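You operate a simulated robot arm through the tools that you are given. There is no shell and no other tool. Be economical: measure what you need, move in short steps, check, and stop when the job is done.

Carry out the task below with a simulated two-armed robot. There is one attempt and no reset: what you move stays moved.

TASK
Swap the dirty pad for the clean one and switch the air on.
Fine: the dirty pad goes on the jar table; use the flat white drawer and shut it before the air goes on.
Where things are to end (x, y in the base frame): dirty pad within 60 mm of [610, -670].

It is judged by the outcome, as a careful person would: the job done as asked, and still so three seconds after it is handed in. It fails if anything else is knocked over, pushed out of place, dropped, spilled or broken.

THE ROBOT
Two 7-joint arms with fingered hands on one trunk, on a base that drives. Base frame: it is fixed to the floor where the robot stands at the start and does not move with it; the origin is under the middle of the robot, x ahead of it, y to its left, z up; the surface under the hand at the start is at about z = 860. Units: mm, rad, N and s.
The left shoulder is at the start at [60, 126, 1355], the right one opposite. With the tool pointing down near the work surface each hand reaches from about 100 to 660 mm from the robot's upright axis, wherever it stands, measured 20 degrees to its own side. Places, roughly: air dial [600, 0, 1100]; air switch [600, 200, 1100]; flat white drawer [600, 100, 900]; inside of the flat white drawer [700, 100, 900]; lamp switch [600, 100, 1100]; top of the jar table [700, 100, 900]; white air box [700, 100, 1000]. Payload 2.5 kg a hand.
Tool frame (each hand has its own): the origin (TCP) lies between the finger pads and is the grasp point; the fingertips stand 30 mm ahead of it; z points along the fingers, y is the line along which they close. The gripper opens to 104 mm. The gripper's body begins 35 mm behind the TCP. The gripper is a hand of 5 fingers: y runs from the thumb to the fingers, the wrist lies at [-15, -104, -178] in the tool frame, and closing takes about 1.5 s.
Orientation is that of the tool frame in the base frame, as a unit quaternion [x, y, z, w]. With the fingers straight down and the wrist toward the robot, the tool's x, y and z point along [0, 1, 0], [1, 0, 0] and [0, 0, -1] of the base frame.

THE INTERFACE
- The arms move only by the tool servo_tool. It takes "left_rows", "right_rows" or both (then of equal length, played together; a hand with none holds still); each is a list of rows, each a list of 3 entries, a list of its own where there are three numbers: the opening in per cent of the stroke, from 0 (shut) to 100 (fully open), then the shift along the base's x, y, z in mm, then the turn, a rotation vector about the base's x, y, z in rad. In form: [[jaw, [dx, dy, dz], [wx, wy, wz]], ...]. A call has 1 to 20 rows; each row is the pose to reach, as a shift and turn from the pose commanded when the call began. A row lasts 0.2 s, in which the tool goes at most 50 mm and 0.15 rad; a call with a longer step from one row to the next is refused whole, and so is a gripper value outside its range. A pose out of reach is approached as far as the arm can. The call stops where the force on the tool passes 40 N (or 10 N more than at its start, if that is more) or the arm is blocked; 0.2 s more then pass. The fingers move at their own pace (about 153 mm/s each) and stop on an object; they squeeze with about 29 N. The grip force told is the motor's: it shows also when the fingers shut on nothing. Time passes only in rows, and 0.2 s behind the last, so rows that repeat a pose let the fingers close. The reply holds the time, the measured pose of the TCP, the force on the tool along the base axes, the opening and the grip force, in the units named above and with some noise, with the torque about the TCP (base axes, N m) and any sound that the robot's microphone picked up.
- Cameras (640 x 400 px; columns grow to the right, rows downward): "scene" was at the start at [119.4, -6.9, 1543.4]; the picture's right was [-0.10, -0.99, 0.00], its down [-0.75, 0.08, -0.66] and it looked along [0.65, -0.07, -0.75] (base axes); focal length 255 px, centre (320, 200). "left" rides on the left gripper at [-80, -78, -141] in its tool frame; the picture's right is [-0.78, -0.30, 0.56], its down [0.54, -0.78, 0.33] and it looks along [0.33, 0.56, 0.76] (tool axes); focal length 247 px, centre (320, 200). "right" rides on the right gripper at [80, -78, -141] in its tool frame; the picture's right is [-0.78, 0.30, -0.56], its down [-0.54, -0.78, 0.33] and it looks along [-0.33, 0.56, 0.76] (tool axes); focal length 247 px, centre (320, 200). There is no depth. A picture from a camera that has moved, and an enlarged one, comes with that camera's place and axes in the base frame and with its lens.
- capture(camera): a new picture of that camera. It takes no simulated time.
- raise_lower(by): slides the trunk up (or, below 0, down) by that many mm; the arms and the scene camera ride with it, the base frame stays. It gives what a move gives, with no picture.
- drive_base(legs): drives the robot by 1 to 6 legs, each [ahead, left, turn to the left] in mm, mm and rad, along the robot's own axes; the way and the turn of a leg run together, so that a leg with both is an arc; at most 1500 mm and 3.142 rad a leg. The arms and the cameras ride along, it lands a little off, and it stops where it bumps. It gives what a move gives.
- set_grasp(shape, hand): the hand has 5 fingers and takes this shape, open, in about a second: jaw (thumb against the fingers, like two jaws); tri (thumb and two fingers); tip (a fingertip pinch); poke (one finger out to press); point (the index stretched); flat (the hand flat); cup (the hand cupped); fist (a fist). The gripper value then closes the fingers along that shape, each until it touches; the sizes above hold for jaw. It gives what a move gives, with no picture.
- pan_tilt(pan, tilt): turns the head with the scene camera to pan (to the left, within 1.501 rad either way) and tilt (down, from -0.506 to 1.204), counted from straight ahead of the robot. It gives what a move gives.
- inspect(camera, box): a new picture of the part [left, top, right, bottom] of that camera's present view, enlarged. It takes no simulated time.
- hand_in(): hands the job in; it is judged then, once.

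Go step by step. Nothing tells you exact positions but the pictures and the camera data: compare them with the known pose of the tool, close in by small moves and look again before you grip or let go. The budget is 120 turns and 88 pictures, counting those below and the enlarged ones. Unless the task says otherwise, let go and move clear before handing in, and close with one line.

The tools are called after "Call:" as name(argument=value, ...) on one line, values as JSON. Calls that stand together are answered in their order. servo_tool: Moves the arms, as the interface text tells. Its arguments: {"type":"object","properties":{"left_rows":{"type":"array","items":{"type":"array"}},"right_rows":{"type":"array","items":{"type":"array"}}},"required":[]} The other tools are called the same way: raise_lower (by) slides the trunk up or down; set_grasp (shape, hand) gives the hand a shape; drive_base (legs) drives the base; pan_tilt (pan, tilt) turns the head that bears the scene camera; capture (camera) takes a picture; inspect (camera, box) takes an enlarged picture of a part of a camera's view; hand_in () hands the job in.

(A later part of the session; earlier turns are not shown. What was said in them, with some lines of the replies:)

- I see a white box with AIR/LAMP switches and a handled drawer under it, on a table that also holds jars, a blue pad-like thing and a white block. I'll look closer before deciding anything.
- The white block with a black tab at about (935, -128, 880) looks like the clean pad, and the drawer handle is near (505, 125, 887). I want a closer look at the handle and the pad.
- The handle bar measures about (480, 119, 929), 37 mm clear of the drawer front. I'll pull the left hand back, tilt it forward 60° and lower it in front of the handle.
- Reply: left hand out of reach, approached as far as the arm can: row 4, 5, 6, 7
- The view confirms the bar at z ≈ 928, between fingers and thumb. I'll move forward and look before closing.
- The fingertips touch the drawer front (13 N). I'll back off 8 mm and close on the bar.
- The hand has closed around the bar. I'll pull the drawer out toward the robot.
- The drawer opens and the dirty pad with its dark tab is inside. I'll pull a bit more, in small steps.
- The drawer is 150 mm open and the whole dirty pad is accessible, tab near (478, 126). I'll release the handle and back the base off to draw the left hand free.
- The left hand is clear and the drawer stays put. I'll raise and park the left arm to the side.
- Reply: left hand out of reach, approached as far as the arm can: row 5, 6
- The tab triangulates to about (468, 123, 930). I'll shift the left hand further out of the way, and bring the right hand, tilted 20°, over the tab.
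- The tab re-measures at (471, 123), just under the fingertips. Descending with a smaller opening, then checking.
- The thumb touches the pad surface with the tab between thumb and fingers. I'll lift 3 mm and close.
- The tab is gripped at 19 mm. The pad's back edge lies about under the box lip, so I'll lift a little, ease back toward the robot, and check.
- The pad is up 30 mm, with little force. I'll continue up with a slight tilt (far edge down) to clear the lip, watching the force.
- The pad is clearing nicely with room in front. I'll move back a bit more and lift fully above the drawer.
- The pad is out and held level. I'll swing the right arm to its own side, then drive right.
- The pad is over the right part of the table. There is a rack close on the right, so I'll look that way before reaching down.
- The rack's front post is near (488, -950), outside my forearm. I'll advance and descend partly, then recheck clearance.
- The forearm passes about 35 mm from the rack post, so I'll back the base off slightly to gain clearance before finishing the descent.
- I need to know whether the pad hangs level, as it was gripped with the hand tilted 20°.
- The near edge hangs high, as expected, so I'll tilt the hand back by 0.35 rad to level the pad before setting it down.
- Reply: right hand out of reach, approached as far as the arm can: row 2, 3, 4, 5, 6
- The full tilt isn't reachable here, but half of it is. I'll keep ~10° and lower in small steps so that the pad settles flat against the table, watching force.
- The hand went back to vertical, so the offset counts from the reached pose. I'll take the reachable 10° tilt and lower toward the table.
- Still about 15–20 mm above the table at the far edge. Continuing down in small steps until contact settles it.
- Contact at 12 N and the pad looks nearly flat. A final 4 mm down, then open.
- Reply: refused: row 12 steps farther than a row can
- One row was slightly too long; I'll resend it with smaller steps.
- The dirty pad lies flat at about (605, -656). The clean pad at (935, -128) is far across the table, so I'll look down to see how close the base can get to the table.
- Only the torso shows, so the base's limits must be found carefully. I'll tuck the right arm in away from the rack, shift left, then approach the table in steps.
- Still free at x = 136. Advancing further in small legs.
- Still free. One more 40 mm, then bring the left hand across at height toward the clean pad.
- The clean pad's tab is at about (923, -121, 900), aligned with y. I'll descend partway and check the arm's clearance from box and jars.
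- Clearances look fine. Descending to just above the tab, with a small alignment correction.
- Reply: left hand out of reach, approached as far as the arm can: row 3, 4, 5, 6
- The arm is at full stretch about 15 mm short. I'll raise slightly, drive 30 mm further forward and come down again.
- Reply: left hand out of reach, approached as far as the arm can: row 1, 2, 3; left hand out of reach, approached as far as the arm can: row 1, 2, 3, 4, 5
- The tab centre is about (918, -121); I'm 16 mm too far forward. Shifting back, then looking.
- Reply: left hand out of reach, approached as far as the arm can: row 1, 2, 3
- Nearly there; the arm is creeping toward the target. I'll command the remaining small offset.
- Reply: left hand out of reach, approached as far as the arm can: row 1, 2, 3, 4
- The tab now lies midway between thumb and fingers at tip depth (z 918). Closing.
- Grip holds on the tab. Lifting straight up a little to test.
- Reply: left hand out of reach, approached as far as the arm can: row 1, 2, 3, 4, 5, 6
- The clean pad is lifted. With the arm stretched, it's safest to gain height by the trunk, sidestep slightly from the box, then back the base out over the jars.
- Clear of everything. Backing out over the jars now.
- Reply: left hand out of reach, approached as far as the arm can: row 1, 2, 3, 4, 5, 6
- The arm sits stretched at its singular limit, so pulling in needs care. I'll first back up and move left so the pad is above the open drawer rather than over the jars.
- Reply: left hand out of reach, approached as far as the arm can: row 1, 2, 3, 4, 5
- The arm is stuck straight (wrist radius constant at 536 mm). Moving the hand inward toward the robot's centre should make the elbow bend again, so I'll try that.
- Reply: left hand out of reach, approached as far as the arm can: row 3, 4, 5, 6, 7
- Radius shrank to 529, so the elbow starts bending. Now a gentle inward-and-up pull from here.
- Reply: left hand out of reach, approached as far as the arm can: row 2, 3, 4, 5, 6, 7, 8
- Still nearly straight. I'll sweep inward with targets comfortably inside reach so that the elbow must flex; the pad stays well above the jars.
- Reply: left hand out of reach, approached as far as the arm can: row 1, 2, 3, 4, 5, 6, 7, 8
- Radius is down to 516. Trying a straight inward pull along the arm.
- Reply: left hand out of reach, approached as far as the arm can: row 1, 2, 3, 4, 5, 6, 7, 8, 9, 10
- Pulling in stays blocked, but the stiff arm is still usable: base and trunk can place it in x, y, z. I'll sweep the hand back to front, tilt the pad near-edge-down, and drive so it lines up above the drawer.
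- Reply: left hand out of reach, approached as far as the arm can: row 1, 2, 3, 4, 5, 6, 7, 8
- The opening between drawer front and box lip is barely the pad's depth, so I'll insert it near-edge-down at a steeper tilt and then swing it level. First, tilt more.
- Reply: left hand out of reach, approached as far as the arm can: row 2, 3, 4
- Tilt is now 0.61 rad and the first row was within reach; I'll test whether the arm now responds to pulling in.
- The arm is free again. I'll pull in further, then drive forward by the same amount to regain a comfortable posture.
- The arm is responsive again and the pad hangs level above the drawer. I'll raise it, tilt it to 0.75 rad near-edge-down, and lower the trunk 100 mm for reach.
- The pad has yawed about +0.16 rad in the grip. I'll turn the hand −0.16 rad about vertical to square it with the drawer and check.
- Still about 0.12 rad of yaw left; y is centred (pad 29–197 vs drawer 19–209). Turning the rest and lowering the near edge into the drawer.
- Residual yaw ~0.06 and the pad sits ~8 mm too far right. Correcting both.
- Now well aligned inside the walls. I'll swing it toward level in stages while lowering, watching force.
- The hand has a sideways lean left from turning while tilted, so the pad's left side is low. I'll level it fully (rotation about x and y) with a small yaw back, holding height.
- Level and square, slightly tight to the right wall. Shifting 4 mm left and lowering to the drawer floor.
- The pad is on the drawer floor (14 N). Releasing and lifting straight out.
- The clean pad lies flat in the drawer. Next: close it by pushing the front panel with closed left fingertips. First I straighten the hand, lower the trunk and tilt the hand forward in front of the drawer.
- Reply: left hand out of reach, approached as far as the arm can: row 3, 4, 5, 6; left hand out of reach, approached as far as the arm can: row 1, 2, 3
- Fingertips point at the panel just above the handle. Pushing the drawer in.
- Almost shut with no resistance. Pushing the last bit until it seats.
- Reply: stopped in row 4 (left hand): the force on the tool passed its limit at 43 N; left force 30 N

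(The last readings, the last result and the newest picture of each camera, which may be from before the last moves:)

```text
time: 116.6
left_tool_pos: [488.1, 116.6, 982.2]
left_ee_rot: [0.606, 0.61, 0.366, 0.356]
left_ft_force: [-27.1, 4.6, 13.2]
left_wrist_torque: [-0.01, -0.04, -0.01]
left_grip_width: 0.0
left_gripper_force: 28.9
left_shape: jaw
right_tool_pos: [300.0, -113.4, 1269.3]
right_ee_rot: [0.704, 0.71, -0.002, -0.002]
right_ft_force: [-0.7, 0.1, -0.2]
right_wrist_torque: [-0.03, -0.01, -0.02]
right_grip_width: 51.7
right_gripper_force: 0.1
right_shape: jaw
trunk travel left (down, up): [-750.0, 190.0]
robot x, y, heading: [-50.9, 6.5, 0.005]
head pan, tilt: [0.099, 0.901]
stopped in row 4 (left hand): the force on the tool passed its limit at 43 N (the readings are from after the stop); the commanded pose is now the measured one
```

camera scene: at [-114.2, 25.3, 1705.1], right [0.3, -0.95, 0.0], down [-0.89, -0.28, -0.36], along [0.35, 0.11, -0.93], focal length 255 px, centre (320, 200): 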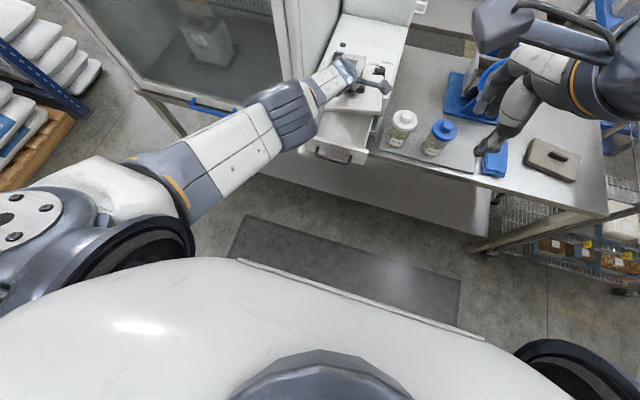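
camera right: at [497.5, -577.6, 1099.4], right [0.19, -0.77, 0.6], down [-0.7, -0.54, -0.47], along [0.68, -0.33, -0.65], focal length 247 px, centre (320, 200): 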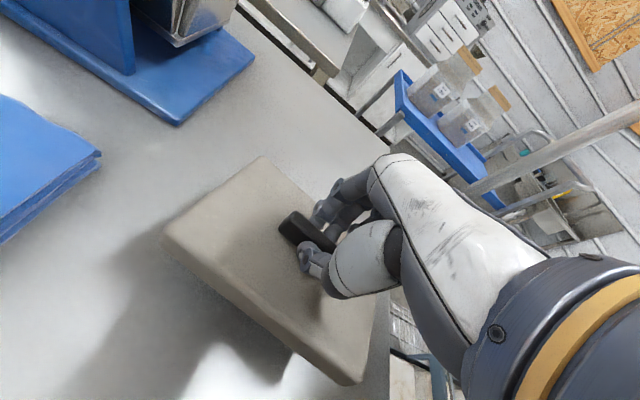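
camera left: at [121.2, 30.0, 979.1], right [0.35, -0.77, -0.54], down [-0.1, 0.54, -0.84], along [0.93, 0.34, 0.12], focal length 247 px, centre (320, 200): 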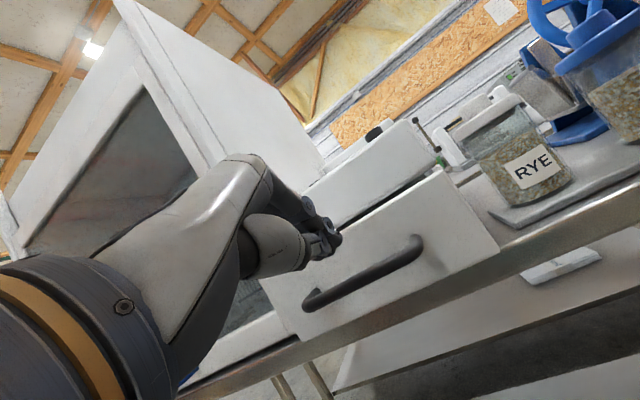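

The drawer hit its stop (43 N). I'll back away and verify it's flush.

Call:
servo_tool(left_rows=[[0, [-20, 0, 0], [0, 0, 0]], [0, [-50, 0, 0], [0, 0, 0]], [0, [-90, 0, 10], [0, 0, 0]], [0, [-120, 0, 40], [0, 0, 0]], [0, [-130, 0, 85], [0, 0.1, 0]], [0, [-130, 0, 130], [0, 0.25, 0]], [0, [-120, 10, 175], [0, 0.4, 0]], [0, [-110, 20, 215], [0, 0.55, 0]], [0, [-100, 30, 245], [0, 0.7, 0]], [0, [-90, 40, 270], [0, 0.85, 0]], [0, [-80, 50, 290], [0, 0.98, 0]], [0, [-70, 60, 300], [0, 1.06, 0]], [0, [-70, 60, 300], [0, 1.06, 0]]])

Call:
inspect(camera="scene", box=[200, 120, 360, 280])

```text
time: 119.4
left_tool_pos: [421.8, 176.6, 1279.8]
left_ee_rot: [0.708, 0.706, 0.005, -0.005]
left_ft_force: [-0.5, -0.2, 0.4]
left_wrist_torque: [0.01, 0.01, 0.0]
left_grip_width: 0.0
left_gripper_force: 28.8
left_shape: jaw
right_tool_pos: [302.9, -113.3, 1266.8]
right_ee_rot: [0.704, 0.71, -0.003, -0.003]
right_ft_force: [0.1, 0.9, 0.1]
right_wrist_torque: [0.01, 0.02, -0.01]
right_grip_width: 51.7
right_gripper_force: 0.1
right_shape: jaw
trunk travel left (down, up): [-750.0, 190.0]
robot x, y, heading: [-47.8, 9.3, 0.006]
head pan, tilt: [0.099, 0.901]
```

```text
2.50 times, centred on (280, 200) of scene
camera zoom: at [67.1, 18.0, 1539.9], right [0.11, -0.99, 0.0], down [-0.78, -0.08, -0.62], along [0.62, 0.07, -0.78], focal length 637 px, centre (420, 200)
```

zoom: 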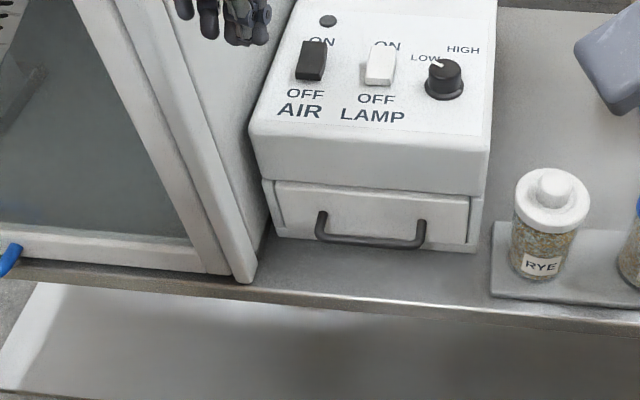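

The drawer is flush. Now the AIR rocker (about (625, 203), ON end farther, at x ≈ 645). The right hand's index side suits this narrow spot, so I'll stow the left arm, shape the right hand to poke, and move up.

Call:
servo_tool(left_rows=[[0, [-28, 36, 0], [0, 0, 0]], [0, [-56, 72, 0], [0, 0, 0]], [0, [-84, 108, 0], [0, 0, 0]], [0, [-112, 144, 0], [0, 0, 0]], [0, [-140, 180, 0], [0, 0, 0]], [0, [-140, 180, 0], [0, 0, 0]]])

Call:
set_grasp(hand="right", shape="poke")

Call:
drive_base(legs=[[98, 31, 0]])

```text
time: 120.8
left_tool_pos: [281.9, 355.0, 1279.0]
left_ee_rot: [0.708, 0.706, 0.006, -0.005]
left_ft_force: [-1.0, -0.3, -0.9]
left_wrist_torque: [0.02, 0.02, 0.04]
left_grip_width: 0.0
left_gripper_force: 29.3
left_shape: jaw
right_tool_pos: [304.8, -114.4, 1266.5]
right_ee_rot: [0.705, 0.709, -0.004, -0.003]
right_ft_force: [0.3, -0.1, 0.4]
right_wrist_torque: [-0.02, 0.05, -0.05]
right_grip_width: 51.8
right_gripper_force: 0.1
right_shape: jaw
trunk travel left (down, up): [-750.0, 190.0]
robot x, y, heading: [-51.3, 7.8, 0.008]
head pan, tilt: [0.099, 0.901]
```

```text
time: 121.7
left_tool_pos: [283.7, 356.3, 1280.5]
left_ee_rot: [0.708, 0.706, 0.006, -0.004]
left_ft_force: [0.4, 0.2, 0.5]
left_wrist_torque: [-0.03, 0.01, -0.02]
left_grip_width: 0.0
left_gripper_force: 28.5
left_shape: jaw
right_tool_pos: [303.8, -113.4, 1267.1]
right_ee_rot: [0.704, 0.71, -0.003, -0.003]
right_ft_force: [-0.3, -0.5, 0.5]
right_wrist_torque: [0.0, -0.05, 0.02]
right_grip_width: 0.0
right_gripper_force: 0.1
right_shape: poke
trunk travel left (down, up): [-750.0, 190.0]
robot x, y, heading: [-50.9, 7.3, 0.005]
head pan, tilt: [0.099, 0.901]
```

```text
time: 122.9
left_tool_pos: [380.9, 387.4, 1279.5]
left_ee_rot: [0.708, 0.706, 0.005, -0.005]
left_ft_force: [-0.7, 0.2, -1.0]
left_wrist_torque: [0.0, 0.02, 0.0]
left_grip_width: 0.0
left_gripper_force: 28.9
left_shape: jaw
right_tool_pos: [403.6, -82.2, 1267.0]
right_ee_rot: [0.705, 0.71, -0.003, -0.003]
right_ft_force: [-0.5, 0.8, -0.3]
right_wrist_torque: [-0.02, 0.02, 0.01]
right_grip_width: 0.0
right_gripper_force: 0.0
right_shape: poke
trunk travel left (down, up): [-750.0, 190.0]
robot x, y, heading: [47.3, 42.6, 0.011]
head pan, tilt: [0.099, 0.901]
```

Call:
servo_tool(right_rows=[[0, [27, 31, 0], [0, 0, 0]], [0, [54, 62, 0], [0, 0, 0]], [0, [81, 93, 0], [0, 0, 0]], [0, [108, 124, 0], [0, 0, 0]], [0, [135, 155, -10], [0, 0, 0]], [0, [162, 186, -25], [0, 0, 0]], [0, [189, 217, -40], [0, 0, 0]], [0, [216, 247, -57], [0, 0, 0]], [0, [216, 247, -57], [0, 0, 0]]])

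Call:
capture(camera="right")

Call:
inspect(camera="scene", box=[180, 60, 360, 220])

```text
time: 124.9
left_tool_pos: [380.8, 386.4, 1280.1]
left_ee_rot: [0.708, 0.706, 0.007, -0.004]
left_ft_force: [0.2, -1.1, 0.4]
left_wrist_torque: [0.02, 0.02, 0.0]
left_grip_width: 0.0
left_gripper_force: 29.3
left_shape: jaw
right_tool_pos: [618.6, 164.9, 1210.2]
right_ee_rot: [0.704, 0.71, -0.003, -0.004]
right_ft_force: [0.3, 0.2, 0.4]
right_wrist_torque: [0.03, -0.02, 0.01]
right_grip_width: 0.0
right_gripper_force: 0.1
right_shape: poke
trunk travel left (down, up): [-750.0, 190.0]
robot x, y, heading: [50.6, 41.7, 0.006]
head pan, tilt: [0.099, 0.901]
```

```text
8 pictures are left
camera right: at [542.4, 242.9, 1352.2], right [0.31, -0.77, 0.55], down [-0.77, -0.54, -0.33], along [0.55, -0.33, -0.77], focal length 247 px, centre (320, 200)
```

right: 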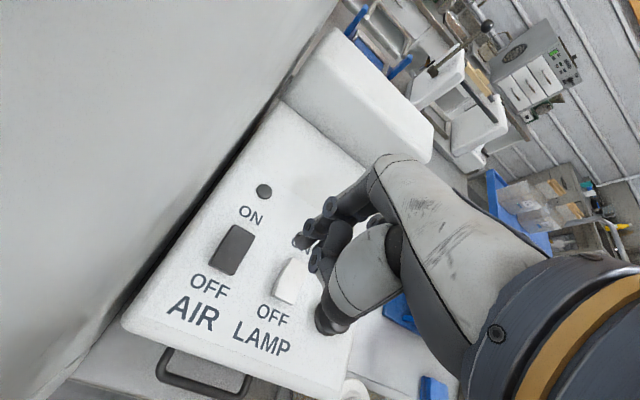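

```text
2.50 times, centred on (270, 140) of scene
camera zoom: at [165.7, 48.6, 1539.9], right [0.11, -0.99, 0.0], down [-0.78, -0.08, -0.62], along [0.62, 0.07, -0.78], focal length 637 px, centre (445, 350)
```

zoom: 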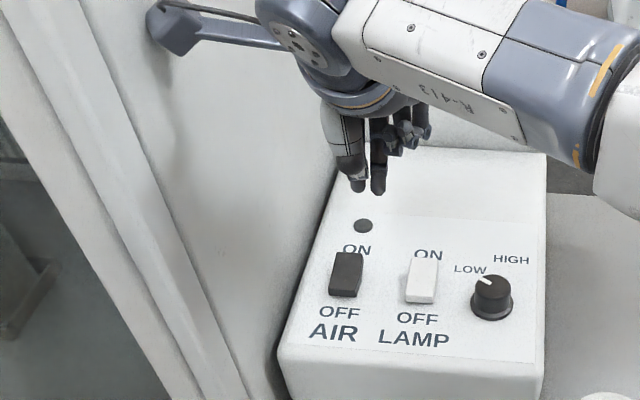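

I need to see which finger is extended and where its tip is.

Call:
inspect(camera="right", box=[200, 160, 400, 360])

```text
2.00 times, centred on (300, 260) of right
camera zoom: at [542.4, 242.9, 1352.2], right [0.31, -0.77, 0.55], down [-0.77, -0.54, -0.33], along [0.55, -0.33, -0.77], focal length 494 px, centre (360, 80)
```

zoom: 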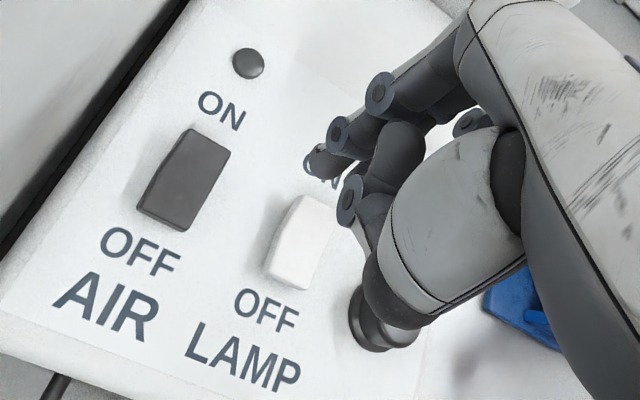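

The index tip is about 22 mm below and 13 mm left of the TCP; the rocker's ON end is at about (626, 200, 1094). Moving the tip to 20 mm above it and checking.

Call:
servo_tool(right_rows=[[0, [3, 8, 0], [0, 0, 0]], [0, [6, 16, -10], [0, 0, 0]], [0, [9, 21, -30], [0, 0, 0]], [0, [9, 21, -50], [0, 0, 0]], [0, [9, 21, -72], [0, 0, 0]], [0, [9, 21, -72], [0, 0, 0]]])

Call:
inspect(camera="right", box=[200, 160, 400, 360])

Call:
inspect(camera="scene", box=[200, 100, 330, 210])

```text
time: 126.3
left_tool_pos: [381.7, 387.0, 1279.9]
left_ee_rot: [0.707, 0.707, 0.006, -0.004]
left_ft_force: [-0.1, -0.5, 0.4]
left_wrist_torque: [-0.03, 0.01, 0.01]
left_grip_width: 0.3
left_gripper_force: 29.2
left_shape: jaw
right_tool_pos: [627.2, 187.2, 1137.8]
right_ee_rot: [0.703, 0.711, -0.003, -0.004]
right_ft_force: [0.4, -0.6, 0.0]
right_wrist_torque: [-0.01, -0.01, -0.03]
right_grip_width: 0.0
right_gripper_force: 0.1
right_shape: poke
trunk travel left (down, up): [-750.0, 190.0]
robot x, y, heading: [48.2, 36.6, 0.007]
head pan, tilt: [0.099, 0.901]
```

```text
2.00 times, centred on (300, 260) of right
camera zoom: at [551.1, 265.4, 1279.9], right [0.31, -0.77, 0.55], down [-0.78, -0.54, -0.33], along [0.55, -0.33, -0.77], focal length 494 px, centre (360, 80)
```

zoom: 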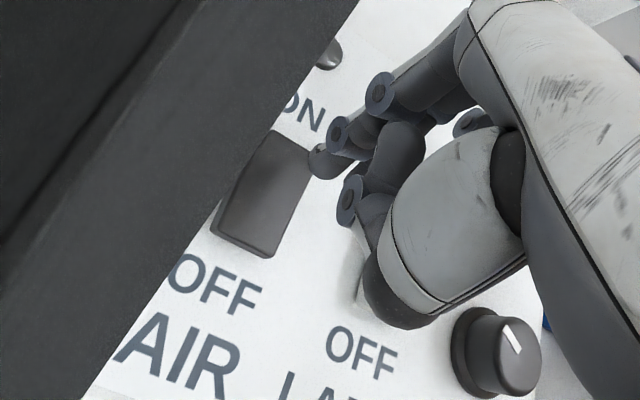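

```text
3.64 times, centred on (265, 155) of scene
camera zoom: at [165.9, 49.4, 1539.9], right [0.11, -0.99, 0.0], down [-0.78, -0.08, -0.62], along [0.62, 0.07, -0.78], focal length 927 px, centre (520, 364)
```

zoom: 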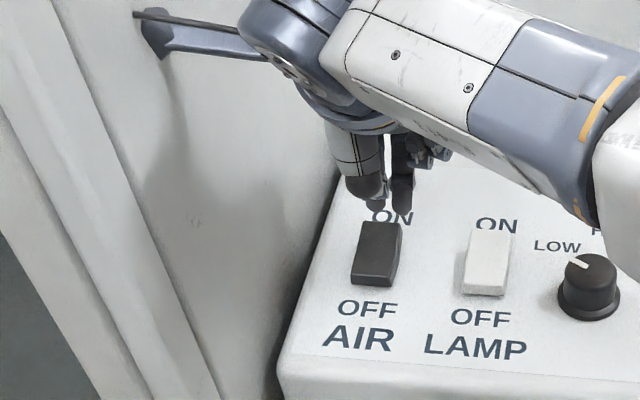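

The index tip is right over the rocker's ON end. Pressing straight down, then lifting.

Call:
servo_tool(right_rows=[[0, [1, 0, -10], [0, 0, 0]], [0, [2, 0, -20], [0, 0, 0]], [0, [2, 0, -26], [0, 0, 0]], [0, [2, 0, -31], [0, 0, 0]], [0, [2, 0, -36], [0, 0, 0]], [0, [2, 0, -41], [0, 0, 0]], [0, [2, 0, -45], [0, 0, 0]]])

```text
time: 127.9
left_tool_pos: [381.7, 387.9, 1279.3]
left_ee_rot: [0.707, 0.707, 0.006, -0.003]
left_ft_force: [0.7, 0.6, -0.2]
left_wrist_torque: [0.0, -0.01, -0.01]
left_grip_width: 0.1
left_gripper_force: 29.2
left_shape: jaw
right_tool_pos: [633.0, 186.8, 1103.4]
right_ee_rot: [0.702, 0.712, 0.01, 0.002]
right_ft_force: [-1.6, 0.7, 10.6]
right_wrist_torque: [0.1, 0.04, 0.0]
right_grip_width: 0.2
right_gripper_force: 0.1
right_shape: poke
right hand out of reach, approached as far as the arm can: row 7
trunk travel left (down, up): [-750.0, 190.0]
robot x, y, heading: [50.4, 38.8, 0.007]
head pan, tilt: [0.099, 0.901]
stopped in row 7 (right hand): the force on the tool passed its limit at 43 N (the readings are from after the stop); the commanded pose is now the measured one
```

Pressed against a stop at 43 N. Lifting clear and checking the switch.

Call:
servo_tool(right_rows=[[0, [0, 0, 15], [0, 0, 0]], [0, [0, -5, 40], [0, 0, 0]], [0, [-5, -15, 75], [0, 0, 0]], [0, [-25, -35, 100], [0, 0, 0]], [0, [-50, -65, 115], [0, 0, 0]], [0, [-75, -100, 125], [0, 0, 0]], [0, [-100, -140, 130], [0, 0, 0]], [0, [-125, -180, 130], [0, 0, 0]]])

Call:
inspect(camera="scene", box=[200, 80, 340, 210])

```text
time: 129.7
left_tool_pos: [380.3, 386.8, 1280.7]
left_ee_rot: [0.708, 0.706, 0.007, -0.004]
left_ft_force: [1.1, 0.2, 0.2]
left_wrist_torque: [-0.02, 0.03, 0.02]
left_grip_width: 0.1
left_gripper_force: 28.3
left_shape: jaw
right_tool_pos: [507.6, 3.8, 1233.0]
right_ee_rot: [0.702, 0.712, 0.008, 0.001]
right_ft_force: [-0.3, 0.1, -0.6]
right_wrist_torque: [0.03, 0.01, 0.01]
right_grip_width: 0.0
right_gripper_force: 0.1
right_shape: poke
trunk travel left (down, up): [-750.0, 190.0]
robot x, y, heading: [46.2, 38.1, 0.005]
head pan, tilt: [0.099, 0.901]
```

```text
3.08 times, centred on (270, 145) of scene
camera zoom: at [165.5, 48.4, 1540.0], right [0.11, -0.99, 0.0], down [-0.78, -0.08, -0.62], along [0.62, 0.07, -0.78], focal length 784 px, centre (474, 369)
```

zoom: 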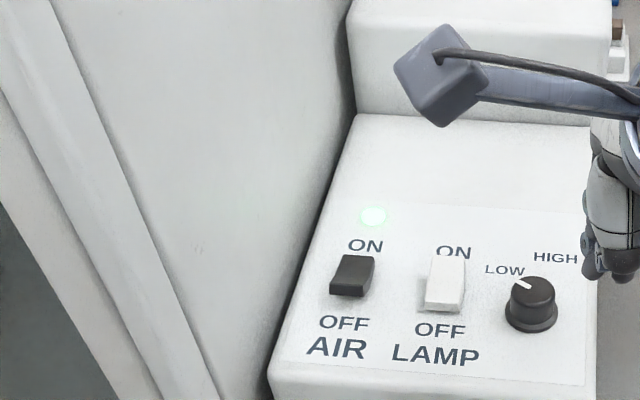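

The AIR rocker is at ON and the green indicator is lit. I'll withdraw the right hand and take one last overview.

Call:
servo_tool(right_rows=[[0, [-25, -25, 10], [0, 0, 0]], [0, [-50, -50, 20], [0, 0, 0]], [0, [-75, -75, 30], [0, 0, 0]], [0, [-100, -110, 40], [0, 0, 0]], [0, [-100, -150, 40], [0, 0, 0]]])

Call:
drive_base(legs=[[-120, 0, 0]])

Call:
capture(camera="scene")

```text
time: 130.9
left_tool_pos: [381.7, 387.1, 1281.0]
left_ee_rot: [0.708, 0.706, 0.007, -0.004]
left_ft_force: [0.2, 1.4, 0.3]
left_wrist_torque: [0.02, -0.03, -0.01]
left_grip_width: 0.0
left_gripper_force: 29.1
left_shape: jaw
right_tool_pos: [407.5, -144.4, 1272.5]
right_ee_rot: [0.702, 0.712, 0.006, 0.001]
right_ft_force: [-0.2, -0.7, 1.7]
right_wrist_torque: [0.06, -0.02, -0.05]
right_grip_width: 0.2
right_gripper_force: 0.1
right_shape: poke
trunk travel left (down, up): [-750.0, 190.0]
robot x, y, heading: [49.6, 38.3, 0.007]
head pan, tilt: [0.099, 0.901]
```

```text
time: 132.1
left_tool_pos: [260.7, 387.0, 1280.1]
left_ee_rot: [0.707, 0.707, 0.007, -0.004]
left_ft_force: [-0.4, 0.0, 0.1]
left_wrist_torque: [-0.03, 0.01, 0.01]
left_grip_width: 0.0
left_gripper_force: 29.4
left_shape: jaw
right_tool_pos: [286.8, -142.9, 1271.6]
right_ee_rot: [0.702, 0.712, 0.006, 0.0]
right_ft_force: [0.3, 0.0, -0.5]
right_wrist_torque: [-0.02, -0.03, -0.01]
right_grip_width: 0.2
right_gripper_force: 0.0
right_shape: poke
trunk travel left (down, up): [-750.0, 190.0]
robot x, y, heading: [-72.1, 40.7, 0.01]
head pan, tilt: [0.099, 0.901]
```

```text
2 pictures are left
camera scene: at [44.7, 48.8, 1540.0], right [0.11, -0.99, 0.0], down [-0.78, -0.08, -0.62], along [0.62, 0.07, -0.78], focal length 255 px, centre (320, 200)
```

scene: 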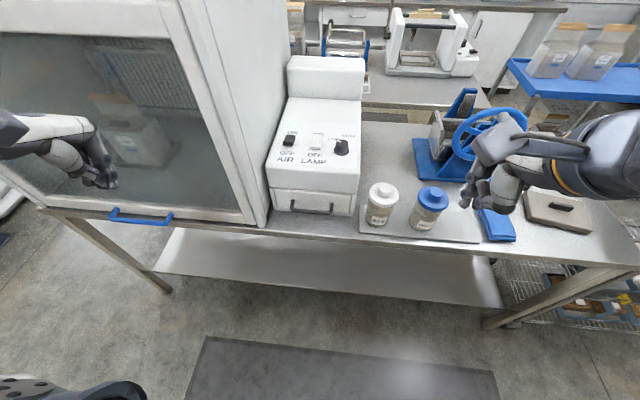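

The overview shows the drawer shut, the dirty pad on the table and the jars, cloth and wheel where they were. Both hands are clear, so I'm handing in.

Call:
hand_in()

```text
The job is handed in.
```

The clean pad is in the flat white drawer, the drawer was shut before the air went on, and the AIR switch is at ON with its green light lit. The dirty pad is on the jar table at about (605, -656), roughly 15 mm from the target.
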